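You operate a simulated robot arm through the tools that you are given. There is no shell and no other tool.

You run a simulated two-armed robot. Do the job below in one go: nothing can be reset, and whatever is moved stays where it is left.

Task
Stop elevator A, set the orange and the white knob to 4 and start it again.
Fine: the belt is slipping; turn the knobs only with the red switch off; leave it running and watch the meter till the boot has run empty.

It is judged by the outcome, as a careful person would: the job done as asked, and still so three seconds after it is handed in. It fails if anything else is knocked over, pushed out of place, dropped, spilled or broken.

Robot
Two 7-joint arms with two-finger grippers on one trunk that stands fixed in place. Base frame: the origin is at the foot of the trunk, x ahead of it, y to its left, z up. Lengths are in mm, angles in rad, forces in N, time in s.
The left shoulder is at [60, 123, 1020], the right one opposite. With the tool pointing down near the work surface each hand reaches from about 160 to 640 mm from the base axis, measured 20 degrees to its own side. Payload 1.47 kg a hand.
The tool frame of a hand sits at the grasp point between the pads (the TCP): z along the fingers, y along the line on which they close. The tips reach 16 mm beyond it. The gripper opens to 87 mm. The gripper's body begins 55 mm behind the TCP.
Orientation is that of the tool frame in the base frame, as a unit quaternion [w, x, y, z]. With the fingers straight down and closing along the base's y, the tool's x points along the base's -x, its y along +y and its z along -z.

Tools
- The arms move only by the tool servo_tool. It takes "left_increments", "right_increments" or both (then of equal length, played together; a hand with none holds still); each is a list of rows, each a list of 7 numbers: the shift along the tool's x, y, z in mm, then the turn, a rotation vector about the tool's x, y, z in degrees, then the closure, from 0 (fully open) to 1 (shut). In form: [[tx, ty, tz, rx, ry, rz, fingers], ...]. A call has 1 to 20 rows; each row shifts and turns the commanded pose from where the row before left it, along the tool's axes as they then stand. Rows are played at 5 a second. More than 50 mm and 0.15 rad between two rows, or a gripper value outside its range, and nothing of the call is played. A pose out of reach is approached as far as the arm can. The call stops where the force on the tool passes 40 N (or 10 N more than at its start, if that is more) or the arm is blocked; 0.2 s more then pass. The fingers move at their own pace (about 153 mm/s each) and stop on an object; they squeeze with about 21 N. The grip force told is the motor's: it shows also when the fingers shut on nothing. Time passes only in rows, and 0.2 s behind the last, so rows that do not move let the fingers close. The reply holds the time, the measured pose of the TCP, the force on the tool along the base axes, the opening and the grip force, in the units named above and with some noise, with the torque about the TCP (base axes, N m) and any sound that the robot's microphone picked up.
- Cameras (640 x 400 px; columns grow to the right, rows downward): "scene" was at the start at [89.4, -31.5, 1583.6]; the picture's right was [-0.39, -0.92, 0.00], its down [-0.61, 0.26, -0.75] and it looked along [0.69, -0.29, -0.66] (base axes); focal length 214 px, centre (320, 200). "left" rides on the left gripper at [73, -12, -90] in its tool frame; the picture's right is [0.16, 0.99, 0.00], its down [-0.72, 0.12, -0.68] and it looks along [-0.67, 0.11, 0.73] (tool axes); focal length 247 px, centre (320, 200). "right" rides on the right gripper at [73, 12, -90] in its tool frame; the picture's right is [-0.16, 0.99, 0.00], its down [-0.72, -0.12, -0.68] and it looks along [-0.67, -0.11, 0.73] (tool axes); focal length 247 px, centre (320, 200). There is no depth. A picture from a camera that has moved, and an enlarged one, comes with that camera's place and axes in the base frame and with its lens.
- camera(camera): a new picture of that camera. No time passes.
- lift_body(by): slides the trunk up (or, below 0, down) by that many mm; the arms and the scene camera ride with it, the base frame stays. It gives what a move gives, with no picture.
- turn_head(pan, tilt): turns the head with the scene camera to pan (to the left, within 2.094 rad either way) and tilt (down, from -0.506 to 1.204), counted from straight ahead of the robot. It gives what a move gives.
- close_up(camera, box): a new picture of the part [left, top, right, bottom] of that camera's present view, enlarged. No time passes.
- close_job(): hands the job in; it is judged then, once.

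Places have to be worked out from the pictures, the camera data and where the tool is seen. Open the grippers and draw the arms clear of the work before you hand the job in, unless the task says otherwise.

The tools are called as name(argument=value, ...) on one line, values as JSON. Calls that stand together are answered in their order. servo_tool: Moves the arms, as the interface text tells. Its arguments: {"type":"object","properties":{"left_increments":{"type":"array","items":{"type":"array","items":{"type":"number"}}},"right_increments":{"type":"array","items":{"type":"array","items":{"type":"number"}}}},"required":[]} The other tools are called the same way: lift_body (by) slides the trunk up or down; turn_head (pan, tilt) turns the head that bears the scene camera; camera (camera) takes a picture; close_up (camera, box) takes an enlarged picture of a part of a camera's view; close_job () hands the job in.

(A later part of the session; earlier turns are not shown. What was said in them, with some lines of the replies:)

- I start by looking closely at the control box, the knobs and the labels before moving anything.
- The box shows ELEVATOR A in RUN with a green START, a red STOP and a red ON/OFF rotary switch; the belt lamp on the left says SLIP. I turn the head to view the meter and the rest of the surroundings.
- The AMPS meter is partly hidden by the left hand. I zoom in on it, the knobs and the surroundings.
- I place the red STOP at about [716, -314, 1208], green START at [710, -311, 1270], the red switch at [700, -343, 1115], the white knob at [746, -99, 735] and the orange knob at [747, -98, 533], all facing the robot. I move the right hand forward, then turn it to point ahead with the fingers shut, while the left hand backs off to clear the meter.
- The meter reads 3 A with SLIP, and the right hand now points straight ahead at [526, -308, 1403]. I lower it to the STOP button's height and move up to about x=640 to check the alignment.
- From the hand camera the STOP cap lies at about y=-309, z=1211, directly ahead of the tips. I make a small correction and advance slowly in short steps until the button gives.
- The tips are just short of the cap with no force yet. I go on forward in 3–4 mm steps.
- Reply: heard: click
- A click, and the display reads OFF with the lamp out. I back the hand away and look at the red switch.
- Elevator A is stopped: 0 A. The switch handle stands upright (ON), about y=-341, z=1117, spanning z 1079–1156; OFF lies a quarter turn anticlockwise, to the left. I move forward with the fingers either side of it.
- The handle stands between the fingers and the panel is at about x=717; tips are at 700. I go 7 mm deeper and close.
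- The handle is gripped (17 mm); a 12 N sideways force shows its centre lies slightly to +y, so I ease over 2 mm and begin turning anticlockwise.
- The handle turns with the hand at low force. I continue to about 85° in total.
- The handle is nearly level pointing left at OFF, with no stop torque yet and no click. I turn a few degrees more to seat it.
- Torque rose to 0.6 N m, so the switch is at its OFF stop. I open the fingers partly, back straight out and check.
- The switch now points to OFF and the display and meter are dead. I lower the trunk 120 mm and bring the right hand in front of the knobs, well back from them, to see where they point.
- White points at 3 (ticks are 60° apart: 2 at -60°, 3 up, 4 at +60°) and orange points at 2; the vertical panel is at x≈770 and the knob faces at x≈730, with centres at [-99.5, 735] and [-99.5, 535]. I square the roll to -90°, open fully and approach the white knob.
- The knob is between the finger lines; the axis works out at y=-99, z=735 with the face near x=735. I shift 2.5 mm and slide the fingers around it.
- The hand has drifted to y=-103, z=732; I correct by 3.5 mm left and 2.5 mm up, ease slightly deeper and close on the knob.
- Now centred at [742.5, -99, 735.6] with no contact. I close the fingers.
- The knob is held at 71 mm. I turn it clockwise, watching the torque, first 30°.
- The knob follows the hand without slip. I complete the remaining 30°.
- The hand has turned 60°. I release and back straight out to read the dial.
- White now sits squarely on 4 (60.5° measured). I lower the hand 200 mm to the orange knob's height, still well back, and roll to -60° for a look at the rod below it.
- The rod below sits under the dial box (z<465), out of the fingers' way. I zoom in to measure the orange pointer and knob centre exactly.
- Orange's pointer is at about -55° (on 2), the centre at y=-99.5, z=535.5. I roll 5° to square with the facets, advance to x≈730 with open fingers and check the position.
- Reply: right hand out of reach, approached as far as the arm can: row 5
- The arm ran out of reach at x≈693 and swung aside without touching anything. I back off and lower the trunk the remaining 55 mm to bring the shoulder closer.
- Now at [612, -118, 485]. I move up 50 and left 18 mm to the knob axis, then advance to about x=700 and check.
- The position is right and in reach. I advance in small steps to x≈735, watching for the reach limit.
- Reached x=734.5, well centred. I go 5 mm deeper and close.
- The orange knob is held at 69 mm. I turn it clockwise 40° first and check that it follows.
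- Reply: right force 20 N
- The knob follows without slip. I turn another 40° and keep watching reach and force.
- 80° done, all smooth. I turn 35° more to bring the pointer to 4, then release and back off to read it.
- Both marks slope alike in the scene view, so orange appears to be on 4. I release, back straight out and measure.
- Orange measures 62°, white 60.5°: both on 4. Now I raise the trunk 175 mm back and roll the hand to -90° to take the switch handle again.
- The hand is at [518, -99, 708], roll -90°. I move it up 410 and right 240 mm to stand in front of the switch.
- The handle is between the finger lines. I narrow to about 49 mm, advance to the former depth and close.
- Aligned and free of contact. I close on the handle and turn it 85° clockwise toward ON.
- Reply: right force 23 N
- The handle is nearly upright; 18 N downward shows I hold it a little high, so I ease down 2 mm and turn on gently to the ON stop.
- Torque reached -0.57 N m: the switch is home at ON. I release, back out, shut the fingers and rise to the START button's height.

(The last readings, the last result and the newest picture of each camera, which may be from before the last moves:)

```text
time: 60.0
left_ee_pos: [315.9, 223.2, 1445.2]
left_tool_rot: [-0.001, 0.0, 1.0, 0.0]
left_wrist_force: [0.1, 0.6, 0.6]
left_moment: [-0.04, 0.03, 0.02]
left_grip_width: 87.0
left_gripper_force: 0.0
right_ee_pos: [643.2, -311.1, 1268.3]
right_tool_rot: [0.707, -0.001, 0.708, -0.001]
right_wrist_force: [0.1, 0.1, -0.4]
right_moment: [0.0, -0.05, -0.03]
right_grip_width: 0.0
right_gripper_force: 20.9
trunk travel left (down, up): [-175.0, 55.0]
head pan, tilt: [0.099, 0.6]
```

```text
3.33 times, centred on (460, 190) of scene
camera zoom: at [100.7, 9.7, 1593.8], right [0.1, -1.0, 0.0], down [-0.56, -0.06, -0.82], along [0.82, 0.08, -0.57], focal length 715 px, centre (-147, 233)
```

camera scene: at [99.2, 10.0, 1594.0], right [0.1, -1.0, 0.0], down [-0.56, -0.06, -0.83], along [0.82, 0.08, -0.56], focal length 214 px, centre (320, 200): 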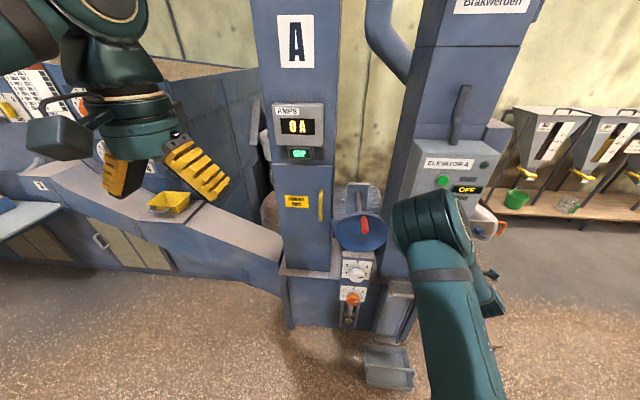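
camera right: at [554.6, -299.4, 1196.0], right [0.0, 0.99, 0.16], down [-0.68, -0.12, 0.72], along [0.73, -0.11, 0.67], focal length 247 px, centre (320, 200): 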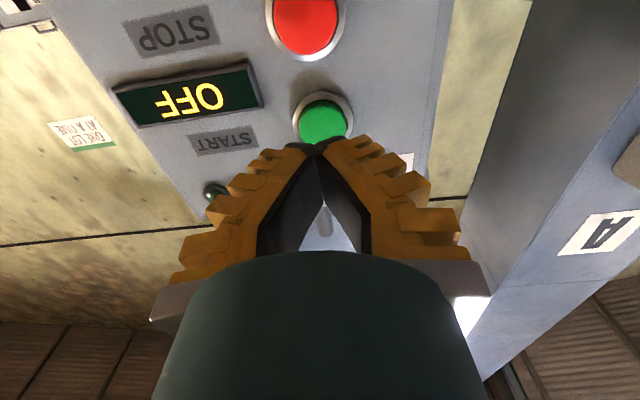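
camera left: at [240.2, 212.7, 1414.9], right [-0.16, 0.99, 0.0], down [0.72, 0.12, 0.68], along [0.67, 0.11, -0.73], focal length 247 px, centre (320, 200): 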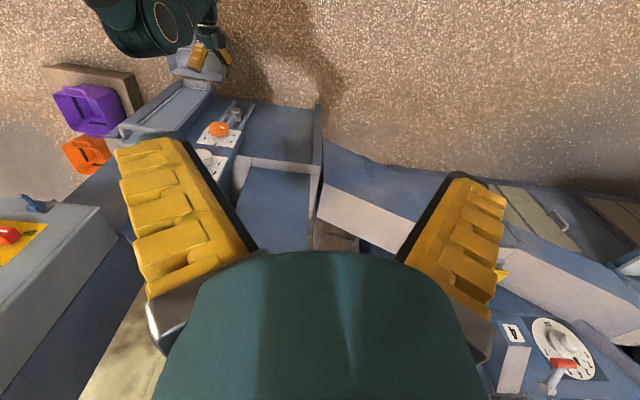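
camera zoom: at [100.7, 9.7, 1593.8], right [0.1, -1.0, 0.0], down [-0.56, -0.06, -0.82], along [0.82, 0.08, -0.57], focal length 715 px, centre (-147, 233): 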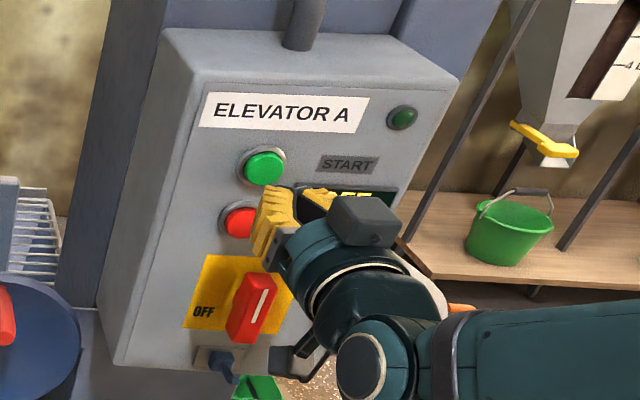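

The switch stands at ON and the START cap is straight ahead at y≈-309, z≈1269. I press it slowly.

servo_tool(right_increments=[[0, 2, 15, 0, 0, 0, 1], [0, 0, 12, 0, 0, 0, 1], [0, 0, 8, 0, 0, 0, 1], [0, 0, 4, 0, 0, 0, 1], [0, 0, 4, 0, 0, 0, 1], [0, 0, 4, 0, 0, 0, 1], [0, 0, 3, 0, 0, 0, 1]])

close_up(camera="scene", box=[380, 130, 540, 250])

close_up(camera="scene", box=[250, 80, 360, 180])

```text
time: 61.5
left_ee_pos: [314.0, 224.3, 1443.9]
left_tool_rot: [0.0, 0.001, 1.0, 0.001]
left_wrist_force: [0.5, 0.5, -0.7]
left_moment: [0.02, -0.01, 0.01]
left_grip_width: 86.9
left_gripper_force: 0.1
right_ee_pos: [689.9, -311.0, 1270.4]
right_tool_rot: [0.707, -0.001, 0.707, 0.0]
right_wrist_force: [-0.3, 0.4, 0.5]
right_moment: [0.01, 0.03, 0.04]
right_grip_width: 0.0
right_gripper_force: 21.3
trunk travel left (down, up): [-175.0, 55.0]
head pan, tilt: [0.099, 0.6]
```

```text
3.33 times, centred on (460, 190) of scene
camera zoom: at [99.7, 10.0, 1593.9], right [0.1, -1.0, 0.0], down [-0.56, -0.06, -0.83], along [0.82, 0.08, -0.56], focal length 715 px, centre (-147, 233)
```

zoom: 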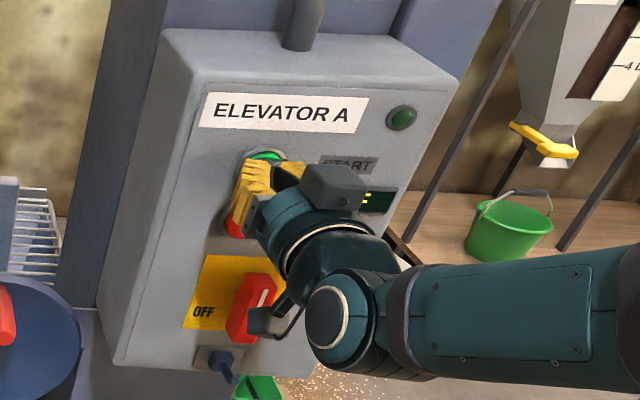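

```text
4.00 times, centred on (305, 130) of scene
camera zoom: at [99.7, 10.0, 1593.9], right [0.1, -1.0, 0.0], down [-0.56, -0.06, -0.83], along [0.82, 0.08, -0.56], focal length 858 px, centre (380, 480)
```

zoom: 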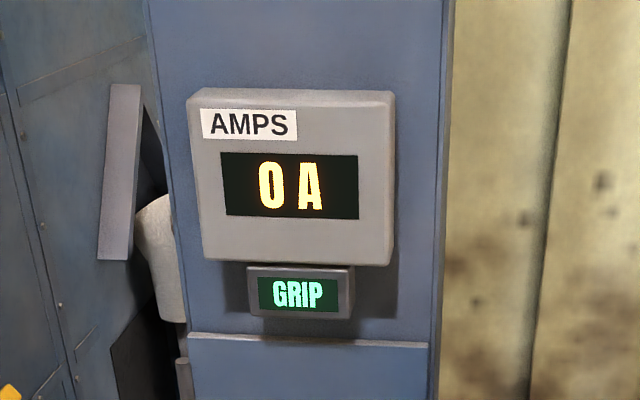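

No contact yet at x=690. I press a few millimetres further.

servo_tool(right_increments=[[0, 1, 3, 0, 0, 0, 1], [0, 0, 3, 0, 0, 0, 1], [0, 0, 2, 0, 0, 0, 1]])

close_up(camera="scene", box=[380, 130, 540, 250])

close_up(camera="scene", box=[250, 80, 360, 180])

```text
time: 62.4
left_ee_pos: [312.4, 223.1, 1445.9]
left_tool_rot: [0.001, 0.0, 1.0, -0.001]
left_wrist_force: [0.9, -0.4, 0.1]
left_moment: [0.01, -0.01, 0.01]
left_grip_width: 87.0
left_gripper_force: 0.0
right_ee_pos: [697.1, -310.0, 1269.6]
right_tool_rot: [0.708, 0.0, 0.707, -0.002]
right_wrist_force: [-11.9, -2.3, -0.7]
right_moment: [-0.03, 0.01, -0.04]
right_grip_width: 6.1
right_gripper_force: 28.3
trunk travel left (down, up): [-175.0, 55.0]
head pan, tilt: [0.099, 0.6]
heard: click
```

```text
3.33 times, centred on (460, 190) of scene
camera zoom: at [97.9, 9.7, 1594.0], right [0.1, -1.0, 0.0], down [-0.56, -0.06, -0.83], along [0.82, 0.08, -0.56], focal length 715 px, centre (-147, 233)
```

zoom: 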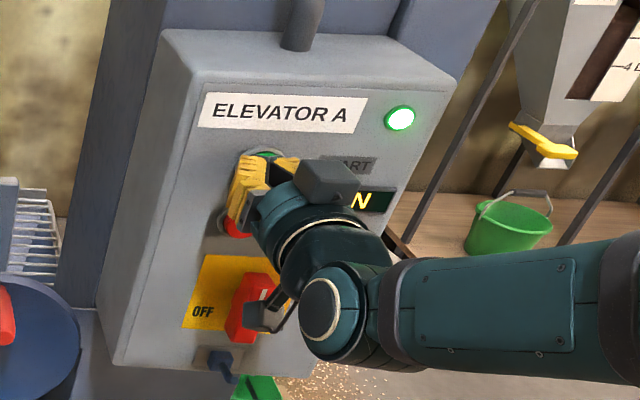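

```text
4.00 times, centred on (305, 130) of scene
camera zoom: at [97.9, 9.7, 1594.0], right [0.1, -1.0, 0.0], down [-0.56, -0.06, -0.83], along [0.82, 0.08, -0.56], focal length 858 px, centre (380, 480)
```

zoom: 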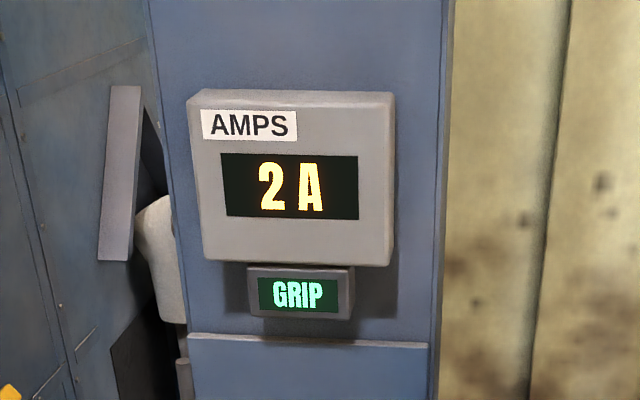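

A click, the lamp is on and the meter shows 2 A with GRIP. I back the hand away clear of the box, open it and keep watching the meter.

servo_tool(right_increments=[[0, 0, -10, 0, 0, 0, 1], [0, 0, -30, 0, 0, 0, 1], [0, 0, -40, 0, 0, 0, 1], [0, 0, -45, 0, 0, 0, 0], [0, -10, -45, 0, 0, 0, 0], [0, -10, -40, 0, 0, 0, 0], [0, 0, 0, 0, 0, 0, 0]])

camera(camera="scene")

close_up(camera="scene", box=[250, 80, 360, 180])

close_up(camera="scene", box=[380, 130, 540, 250])

```text
time: 64.0
left_ee_pos: [315.0, 223.3, 1443.7]
left_tool_rot: [0.0, -0.001, 1.0, 0.0]
left_wrist_force: [0.9, 0.3, 0.1]
left_moment: [-0.01, -0.02, 0.0]
left_grip_width: 86.8
left_gripper_force: 0.1
right_ee_pos: [488.0, -330.7, 1268.7]
right_tool_rot: [0.707, -0.001, 0.707, 0.0]
right_wrist_force: [0.5, 0.2, -0.4]
right_moment: [0.04, -0.01, -0.01]
right_grip_width: 87.0
right_gripper_force: 0.0
trunk travel left (down, up): [-175.0, 55.0]
head pan, tilt: [0.099, 0.6]
```

```text
taken
camera scene: at [100.7, 9.9, 1593.8], right [0.1, -1.0, 0.0], down [-0.56, -0.06, -0.82], along [0.82, 0.08, -0.57], focal length 214 px, centre (320, 200)
```

scene: 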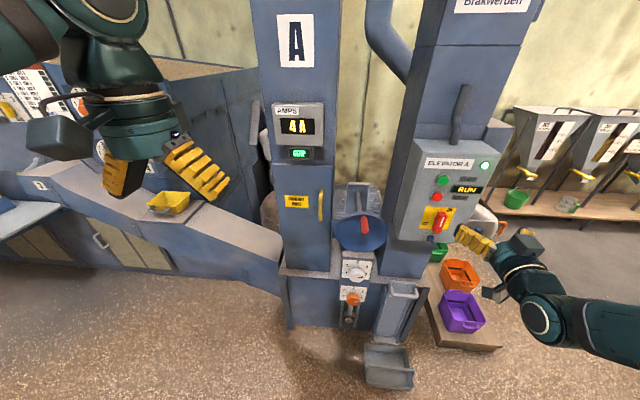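

```text
4.00 times, centred on (305, 130) of scene
camera zoom: at [100.7, 9.9, 1593.8], right [0.1, -1.0, 0.0], down [-0.56, -0.06, -0.82], along [0.82, 0.08, -0.57], focal length 858 px, centre (380, 480)
```

zoom: 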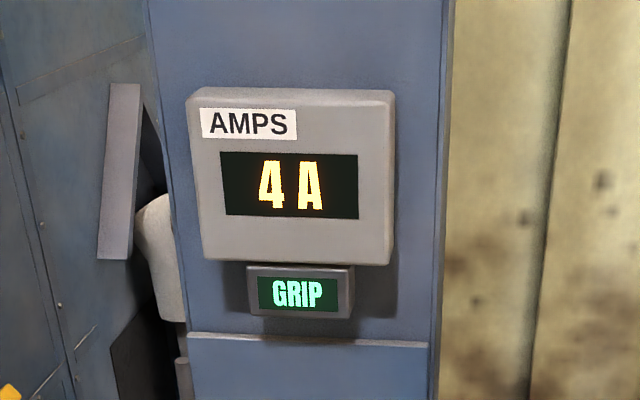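

```text
3.33 times, centred on (460, 190) of scene
camera zoom: at [100.7, 9.9, 1593.8], right [0.1, -1.0, 0.0], down [-0.56, -0.06, -0.82], along [0.82, 0.08, -0.57], focal length 715 px, centre (-147, 233)
```

zoom: 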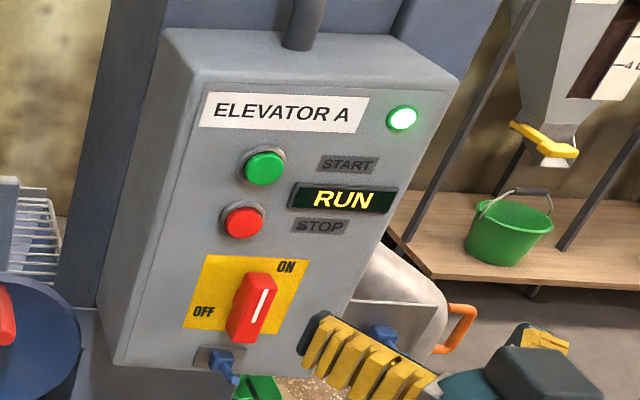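

RUN, GRIP and 4 A, climbing as it takes the load. I hold the arms still and wait, then read the meter again.

servo_tool(right_increments=[[0, 0, -10, 0, 0, 0, 0], [0, 0, -10, 0, 0, 0, 0], [0, 0, 0, 0, 0, 0, 0], [0, 0, 0, 0, 0, 0, 0], [0, 0, 0, 0, 0, 0, 0], [0, 0, 0, 0, 0, 0, 0], [0, 0, 0, 0, 0, 0, 0], [0, 0, 0, 0, 0, 0, 0], [0, 0, 0, 0, 0, 0, 0], [0, 0, 0, 0, 0, 0, 0]])

close_up(camera="scene", box=[250, 80, 360, 180])

```text
time: 66.2
left_ee_pos: [312.5, 224.2, 1445.4]
left_tool_rot: [0.0, 0.0, 1.0, 0.0]
left_wrist_force: [-0.2, 0.2, 0.9]
left_moment: [0.0, -0.02, 0.03]
left_grip_width: 87.2
left_gripper_force: 0.1
right_ee_pos: [468.6, -329.3, 1268.9]
right_tool_rot: [0.707, -0.001, 0.707, 0.0]
right_wrist_force: [0.9, -1.1, 0.0]
right_moment: [-0.01, -0.03, -0.02]
right_grip_width: 86.8
right_gripper_force: 0.1
trunk travel left (down, up): [-175.0, 55.0]
head pan, tilt: [0.099, 0.6]
```

```text
4.00 times, centred on (305, 130) of scene
camera zoom: at [99.8, 10.0, 1593.9], right [0.1, -1.0, 0.0], down [-0.56, -0.06, -0.83], along [0.82, 0.08, -0.56], focal length 858 px, centre (380, 480)
```

zoom: 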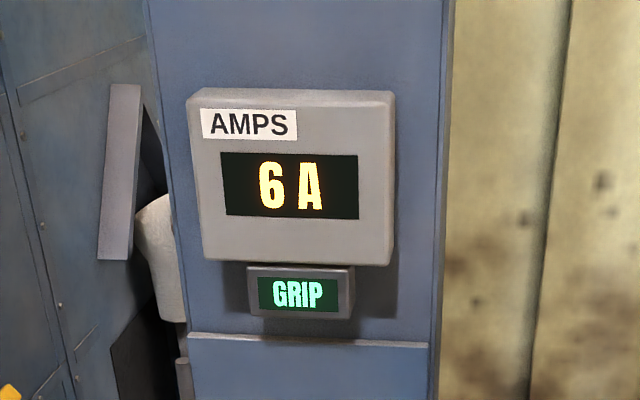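

The meter is up to 6 A with GRIP: the boot is being emptied. I keep waiting.

servo_tool(right_increments=[[0, 0, 0, 0, 0, 0, 0], [0, 0, 0, 0, 0, 0, 0], [0, 0, 0, 0, 0, 0, 0], [0, 0, 0, 0, 0, 0, 0], [0, 0, 0, 0, 0, 0, 0], [0, 0, 0, 0, 0, 0, 0], [0, 0, 0, 0, 0, 0, 0], [0, 0, 0, 0, 0, 0, 0], [0, 0, 0, 0, 0, 0, 0], [0, 0, 0, 0, 0, 0, 0]])

close_up(camera="scene", box=[250, 80, 360, 180])

```text
time: 68.3
left_ee_pos: [314.2, 223.7, 1445.5]
left_tool_rot: [0.0, 0.0, 1.0, 0.0]
left_wrist_force: [-0.1, 0.3, -0.8]
left_moment: [0.0, 0.01, 0.0]
left_grip_width: 87.0
left_gripper_force: 0.0
right_ee_pos: [469.3, -328.7, 1267.8]
right_tool_rot: [0.707, 0.0, 0.707, 0.0]
right_wrist_force: [-0.3, 0.2, -0.2]
right_moment: [-0.04, -0.02, -0.05]
right_grip_width: 86.9
right_gripper_force: 0.0
trunk travel left (down, up): [-175.0, 55.0]
head pan, tilt: [0.099, 0.6]
```

```text
4.00 times, centred on (305, 130) of scene
camera zoom: at [99.7, 10.0, 1593.9], right [0.1, -1.0, 0.0], down [-0.56, -0.06, -0.83], along [0.82, 0.08, -0.56], focal length 858 px, centre (380, 480)
```

zoom: 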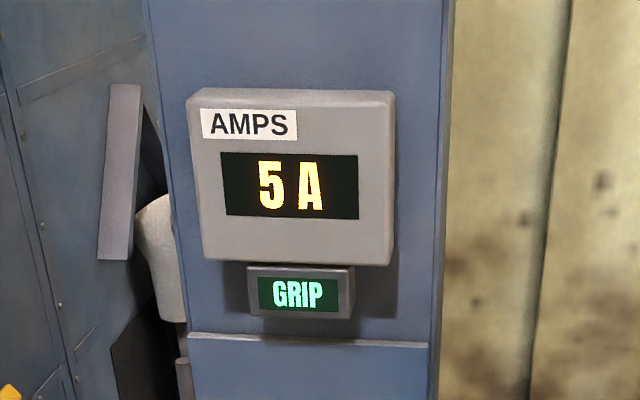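

Now 5 A and starting to fall. I wait on.

servo_tool(right_increments=[[0, 0, 0, 0, 0, 0, 0], [0, 0, 0, 0, 0, 0, 0], [0, 0, 0, 0, 0, 0, 0], [0, 0, 0, 0, 0, 0, 0], [0, 0, 0, 0, 0, 0, 0], [0, 0, 0, 0, 0, 0, 0], [0, 0, 0, 0, 0, 0, 0], [0, 0, 0, 0, 0, 0, 0], [0, 0, 0, 0, 0, 0, 0], [0, 0, 0, 0, 0, 0, 0], [0, 0, 0, 0, 0, 0, 0], [0, 0, 0, 0, 0, 0, 0], [0, 0, 0, 0, 0, 0, 0], [0, 0, 0, 0, 0, 0, 0], [0, 0, 0, 0, 0, 0, 0], [0, 0, 0, 0, 0, 0, 0], [0, 0, 0, 0, 0, 0, 0], [0, 0, 0, 0, 0, 0, 0], [0, 0, 0, 0, 0, 0, 0], [0, 0, 0, 0, 0, 0, 0]])

close_up(camera="scene", box=[250, 80, 360, 180])

```text
time: 72.5
left_ee_pos: [314.3, 224.6, 1444.0]
left_tool_rot: [0.0, 0.0, 1.0, 0.0]
left_wrist_force: [0.2, 0.0, -0.5]
left_moment: [0.04, 0.0, 0.03]
left_grip_width: 87.0
left_gripper_force: 0.0
right_ee_pos: [467.3, -328.9, 1267.9]
right_tool_rot: [0.707, -0.001, 0.707, -0.001]
right_wrist_force: [0.2, 0.2, 0.4]
right_moment: [-0.01, 0.02, 0.01]
right_grip_width: 86.9
right_gripper_force: 0.1
trunk travel left (down, up): [-175.0, 55.0]
head pan, tilt: [0.099, 0.6]
```

```text
4.00 times, centred on (305, 130) of scene
camera zoom: at [99.7, 10.0, 1593.9], right [0.1, -1.0, 0.0], down [-0.56, -0.06, -0.83], along [0.82, 0.08, -0.56], focal length 858 px, centre (380, 480)
```

zoom: 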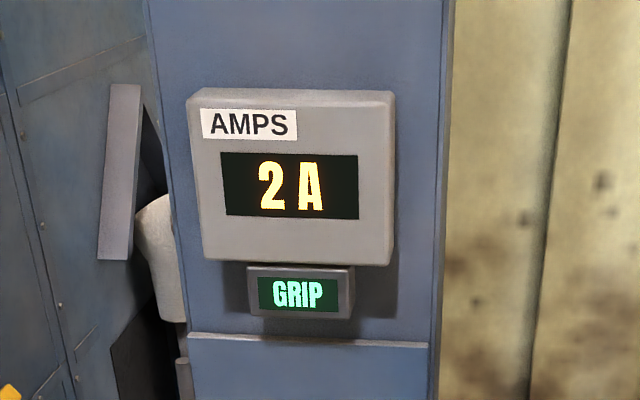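

The meter is down to 2 A with GRIP. I wait further to see whether it settles at this idle value.

servo_tool(right_increments=[[0, 0, 0, 0, 0, 0, 0], [0, 0, 0, 0, 0, 0, 0], [0, 0, 0, 0, 0, 0, 0], [0, 0, 0, 0, 0, 0, 0], [0, 0, 0, 0, 0, 0, 0], [0, 0, 0, 0, 0, 0, 0], [0, 0, 0, 0, 0, 0, 0], [0, 0, 0, 0, 0, 0, 0], [0, 0, 0, 0, 0, 0, 0], [0, 0, 0, 0, 0, 0, 0], [0, 0, 0, 0, 0, 0, 0], [0, 0, 0, 0, 0, 0, 0], [0, 0, 0, 0, 0, 0, 0], [0, 0, 0, 0, 0, 0, 0], [0, 0, 0, 0, 0, 0, 0], [0, 0, 0, 0, 0, 0, 0], [0, 0, 0, 0, 0, 0, 0], [0, 0, 0, 0, 0, 0, 0], [0, 0, 0, 0, 0, 0, 0], [0, 0, 0, 0, 0, 0, 0]])

close_up(camera="scene", box=[250, 80, 360, 180])

```text
time: 76.8
left_ee_pos: [313.6, 223.8, 1444.5]
left_tool_rot: [0.0, 0.0, 1.0, 0.0]
left_wrist_force: [0.3, -1.3, -0.4]
left_moment: [-0.01, 0.01, 0.02]
left_grip_width: 86.8
left_gripper_force: 0.0
right_ee_pos: [468.7, -328.9, 1269.0]
right_tool_rot: [0.707, -0.001, 0.707, -0.001]
right_wrist_force: [0.6, -0.7, -0.3]
right_moment: [0.01, 0.02, -0.02]
right_grip_width: 86.8
right_gripper_force: 0.0
trunk travel left (down, up): [-175.0, 55.0]
head pan, tilt: [0.099, 0.6]
```

```text
4.00 times, centred on (305, 130) of scene
camera zoom: at [99.7, 10.0, 1593.9], right [0.1, -1.0, 0.0], down [-0.56, -0.06, -0.83], along [0.82, 0.08, -0.56], focal length 858 px, centre (380, 480)
```

zoom: 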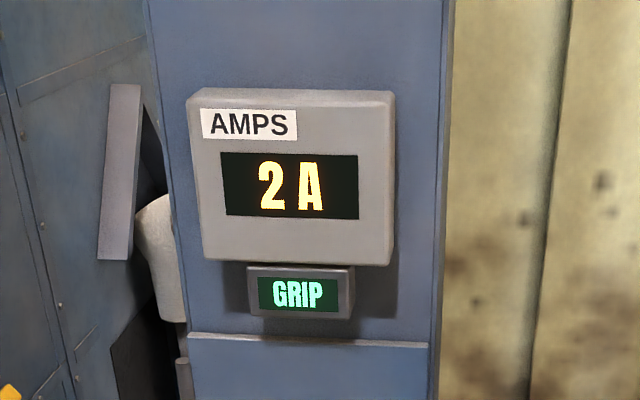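

Steady at 2 A for over four seconds. I wait once more while drawing the right hand further back, to be sure this is the empty-boot reading.

servo_tool(right_increments=[[0, 0, -20, 0, 0, 0, 0], [0, 0, -20, 0, 0, 0, 0], [0, 0, -20, 0, 0, 0, 0], [0, 0, 0, 0, 0, 0, 0], [0, 0, 0, 0, 0, 0, 0], [0, 0, 0, 0, 0, 0, 0], [0, 0, 0, 0, 0, 0, 0], [0, 0, 0, 0, 0, 0, 0], [0, 0, 0, 0, 0, 0, 0], [0, 0, 0, 0, 0, 0, 0], [0, 0, 0, 0, 0, 0, 0], [0, 0, 0, 0, 0, 0, 0], [0, 0, 0, 0, 0, 0, 0], [0, 0, 0, 0, 0, 0, 0], [0, 0, 0, 0, 0, 0, 0], [0, 0, 0, 0, 0, 0, 0], [0, 0, 0, 0, 0, 0, 0], [0, 0, 0, 0, 0, 0, 0], [0, 0, 0, 0, 0, 0, 0], [0, 0, 0, 0, 0, 0, 0]])

servo_tool(right_increments=[[0, 0, 0, 0, 0, 0, 0], [0, 0, 0, 0, 0, 0, 0], [0, 0, 0, 0, 0, 0, 0], [0, 0, 0, 0, 0, 0, 0], [0, 0, 0, 0, 0, 0, 0], [0, 0, 0, 0, 0, 0, 0], [0, 0, 0, 0, 0, 0, 0], [0, 0, 0, 0, 0, 0, 0], [0, 0, 0, 0, 0, 0, 0], [0, 0, 0, 0, 0, 0, 0], [0, 0, 0, 0, 0, 0, 0], [0, 0, 0, 0, 0, 0, 0], [0, 0, 0, 0, 0, 0, 0], [0, 0, 0, 0, 0, 0, 0], [0, 0, 0, 0, 0, 0, 0], [0, 0, 0, 0, 0, 0, 0], [0, 0, 0, 0, 0, 0, 0], [0, 0, 0, 0, 0, 0, 0], [0, 0, 0, 0, 0, 0, 0], [0, 0, 0, 0, 0, 0, 0]])

camera(camera="scene")

close_up(camera="scene", box=[250, 80, 360, 180])

close_up(camera="scene", box=[320, 240, 400, 330])

close_up(camera="scene", box=[380, 130, 540, 250])

```text
time: 81.0
left_ee_pos: [312.8, 223.1, 1443.6]
left_tool_rot: [-0.001, 0.0, 1.0, 0.0]
left_wrist_force: [0.6, 0.0, -0.5]
left_moment: [0.01, 0.01, 0.0]
left_grip_width: 86.7
left_gripper_force: 0.1
right_ee_pos: [433.5, -352.9, 1284.8]
right_tool_rot: [0.707, -0.001, 0.707, -0.001]
right_wrist_force: [0.7, -0.3, 0.3]
right_moment: [0.02, -0.03, -0.02]
right_grip_width: 86.9
right_gripper_force: 0.1
right hand out of reach, approached as far as the arm can: row 1, 2, 3
trunk travel left (down, up): [-175.0, 55.0]
head pan, tilt: [0.099, 0.6]
```

```text
time: 85.2
left_ee_pos: [313.0, 223.2, 1445.7]
left_tool_rot: [0.0, 0.0, 1.0, 0.0]
left_wrist_force: [-1.0, 0.2, 0.0]
left_moment: [-0.04, 0.02, -0.02]
left_grip_width: 87.1
left_gripper_force: 0.1
right_ee_pos: [434.2, -353.8, 1285.4]
right_tool_rot: [0.707, -0.001, 0.707, 0.0]
right_wrist_force: [0.4, -0.2, 0.2]
right_moment: [-0.02, 0.01, -0.01]
right_grip_width: 87.0
right_gripper_force: 0.0
trunk travel left (down, up): [-175.0, 55.0]
head pan, tilt: [0.099, 0.6]
```

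```text
taken
camera scene: at [99.7, 10.0, 1593.9], right [0.1, -1.0, 0.0], down [-0.56, -0.06, -0.83], along [0.82, 0.08, -0.56], focal length 214 px, centre (320, 200)
```

scene: 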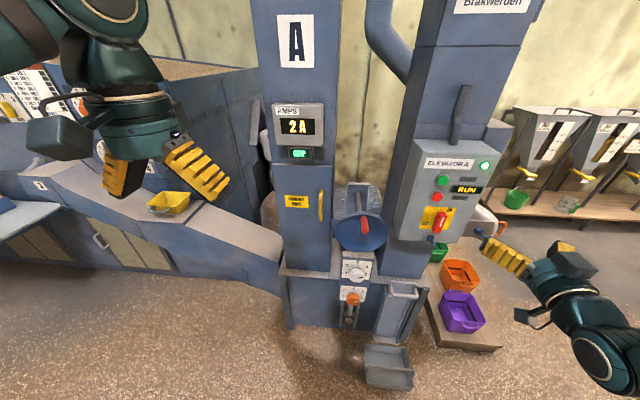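

```text
4.00 times, centred on (305, 130) of scene
camera zoom: at [99.7, 10.0, 1593.9], right [0.1, -1.0, 0.0], down [-0.56, -0.06, -0.83], along [0.82, 0.08, -0.56], focal length 858 px, centre (380, 480)
```

zoom: 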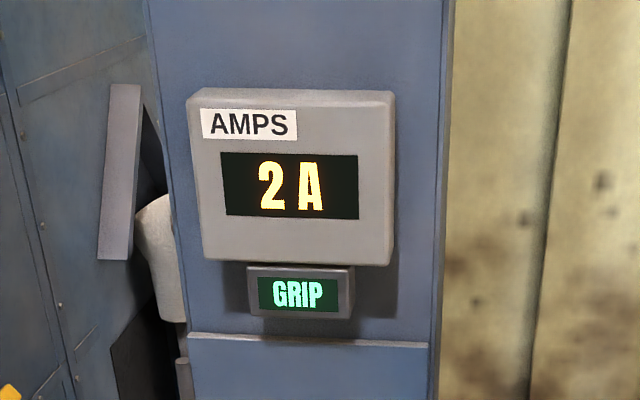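

```text
4.44 times, centred on (360, 285) of scene
camera zoom: at [99.7, 10.0, 1593.9], right [0.1, -1.0, 0.0], down [-0.56, -0.06, -0.83], along [0.82, 0.08, -0.56], focal length 953 px, centre (142, -178)
```

zoom: 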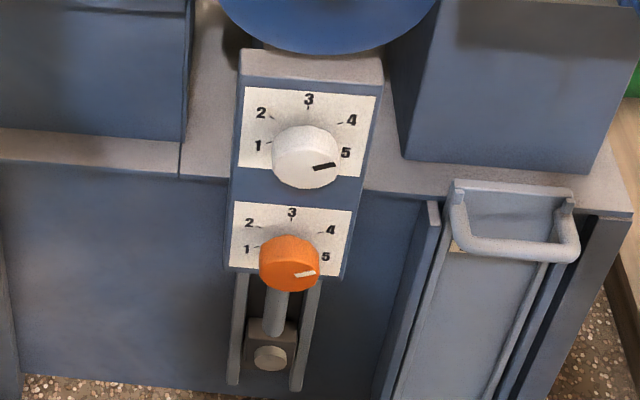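

```text
3.33 times, centred on (460, 190) of scene
camera zoom: at [99.7, 10.0, 1593.9], right [0.1, -1.0, 0.0], down [-0.56, -0.06, -0.83], along [0.82, 0.08, -0.56], focal length 715 px, centre (-147, 233)
```

zoom: 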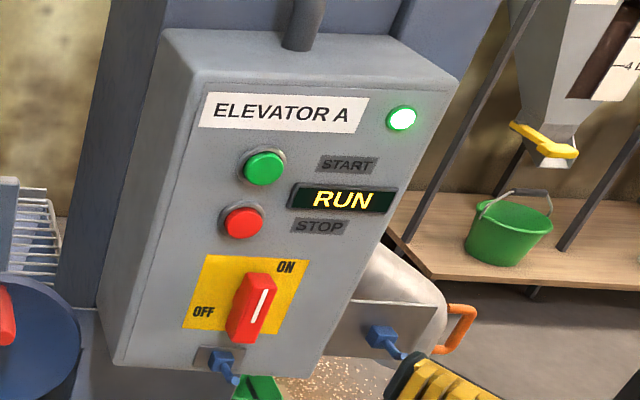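

The meter rose to 6 A, fell, and has stayed at 2 A for about 13 seconds, so the boot has run empty. GRIP and RUN are lit, the switch is ON, both knobs are at 4, the grippers are open and the arms are clear, so I hand the job in.

close_job()

```text
The job is handed in.
```

Elevator A is running again with the orange and white knobs both on 4, and the job is handed in.

- **Stop:** I pressed STOP and the display went to OFF. Then I turned the red switch to OFF before touching either knob.
- **Knobs:** White was on 3 and orange on 2. Measured from the pictures, white now sits at 60.5° and orange at 62°; the 4 mark is at about 60°.
- **Restart:** I turned the switch to ON and pressed START. The display shows RUN, and the belt light shows GRIP instead of SLIP.
- **Meter:** It climbed to 6 A, fell back to 2 A and stayed there for about 13 seconds. I took that steady 2 A to mean the boot had run empty; I could not see into the boot itself.

I saw nothing knocked or pushed out of place. Both grippers are open, and both hands are drawn back from the machine.
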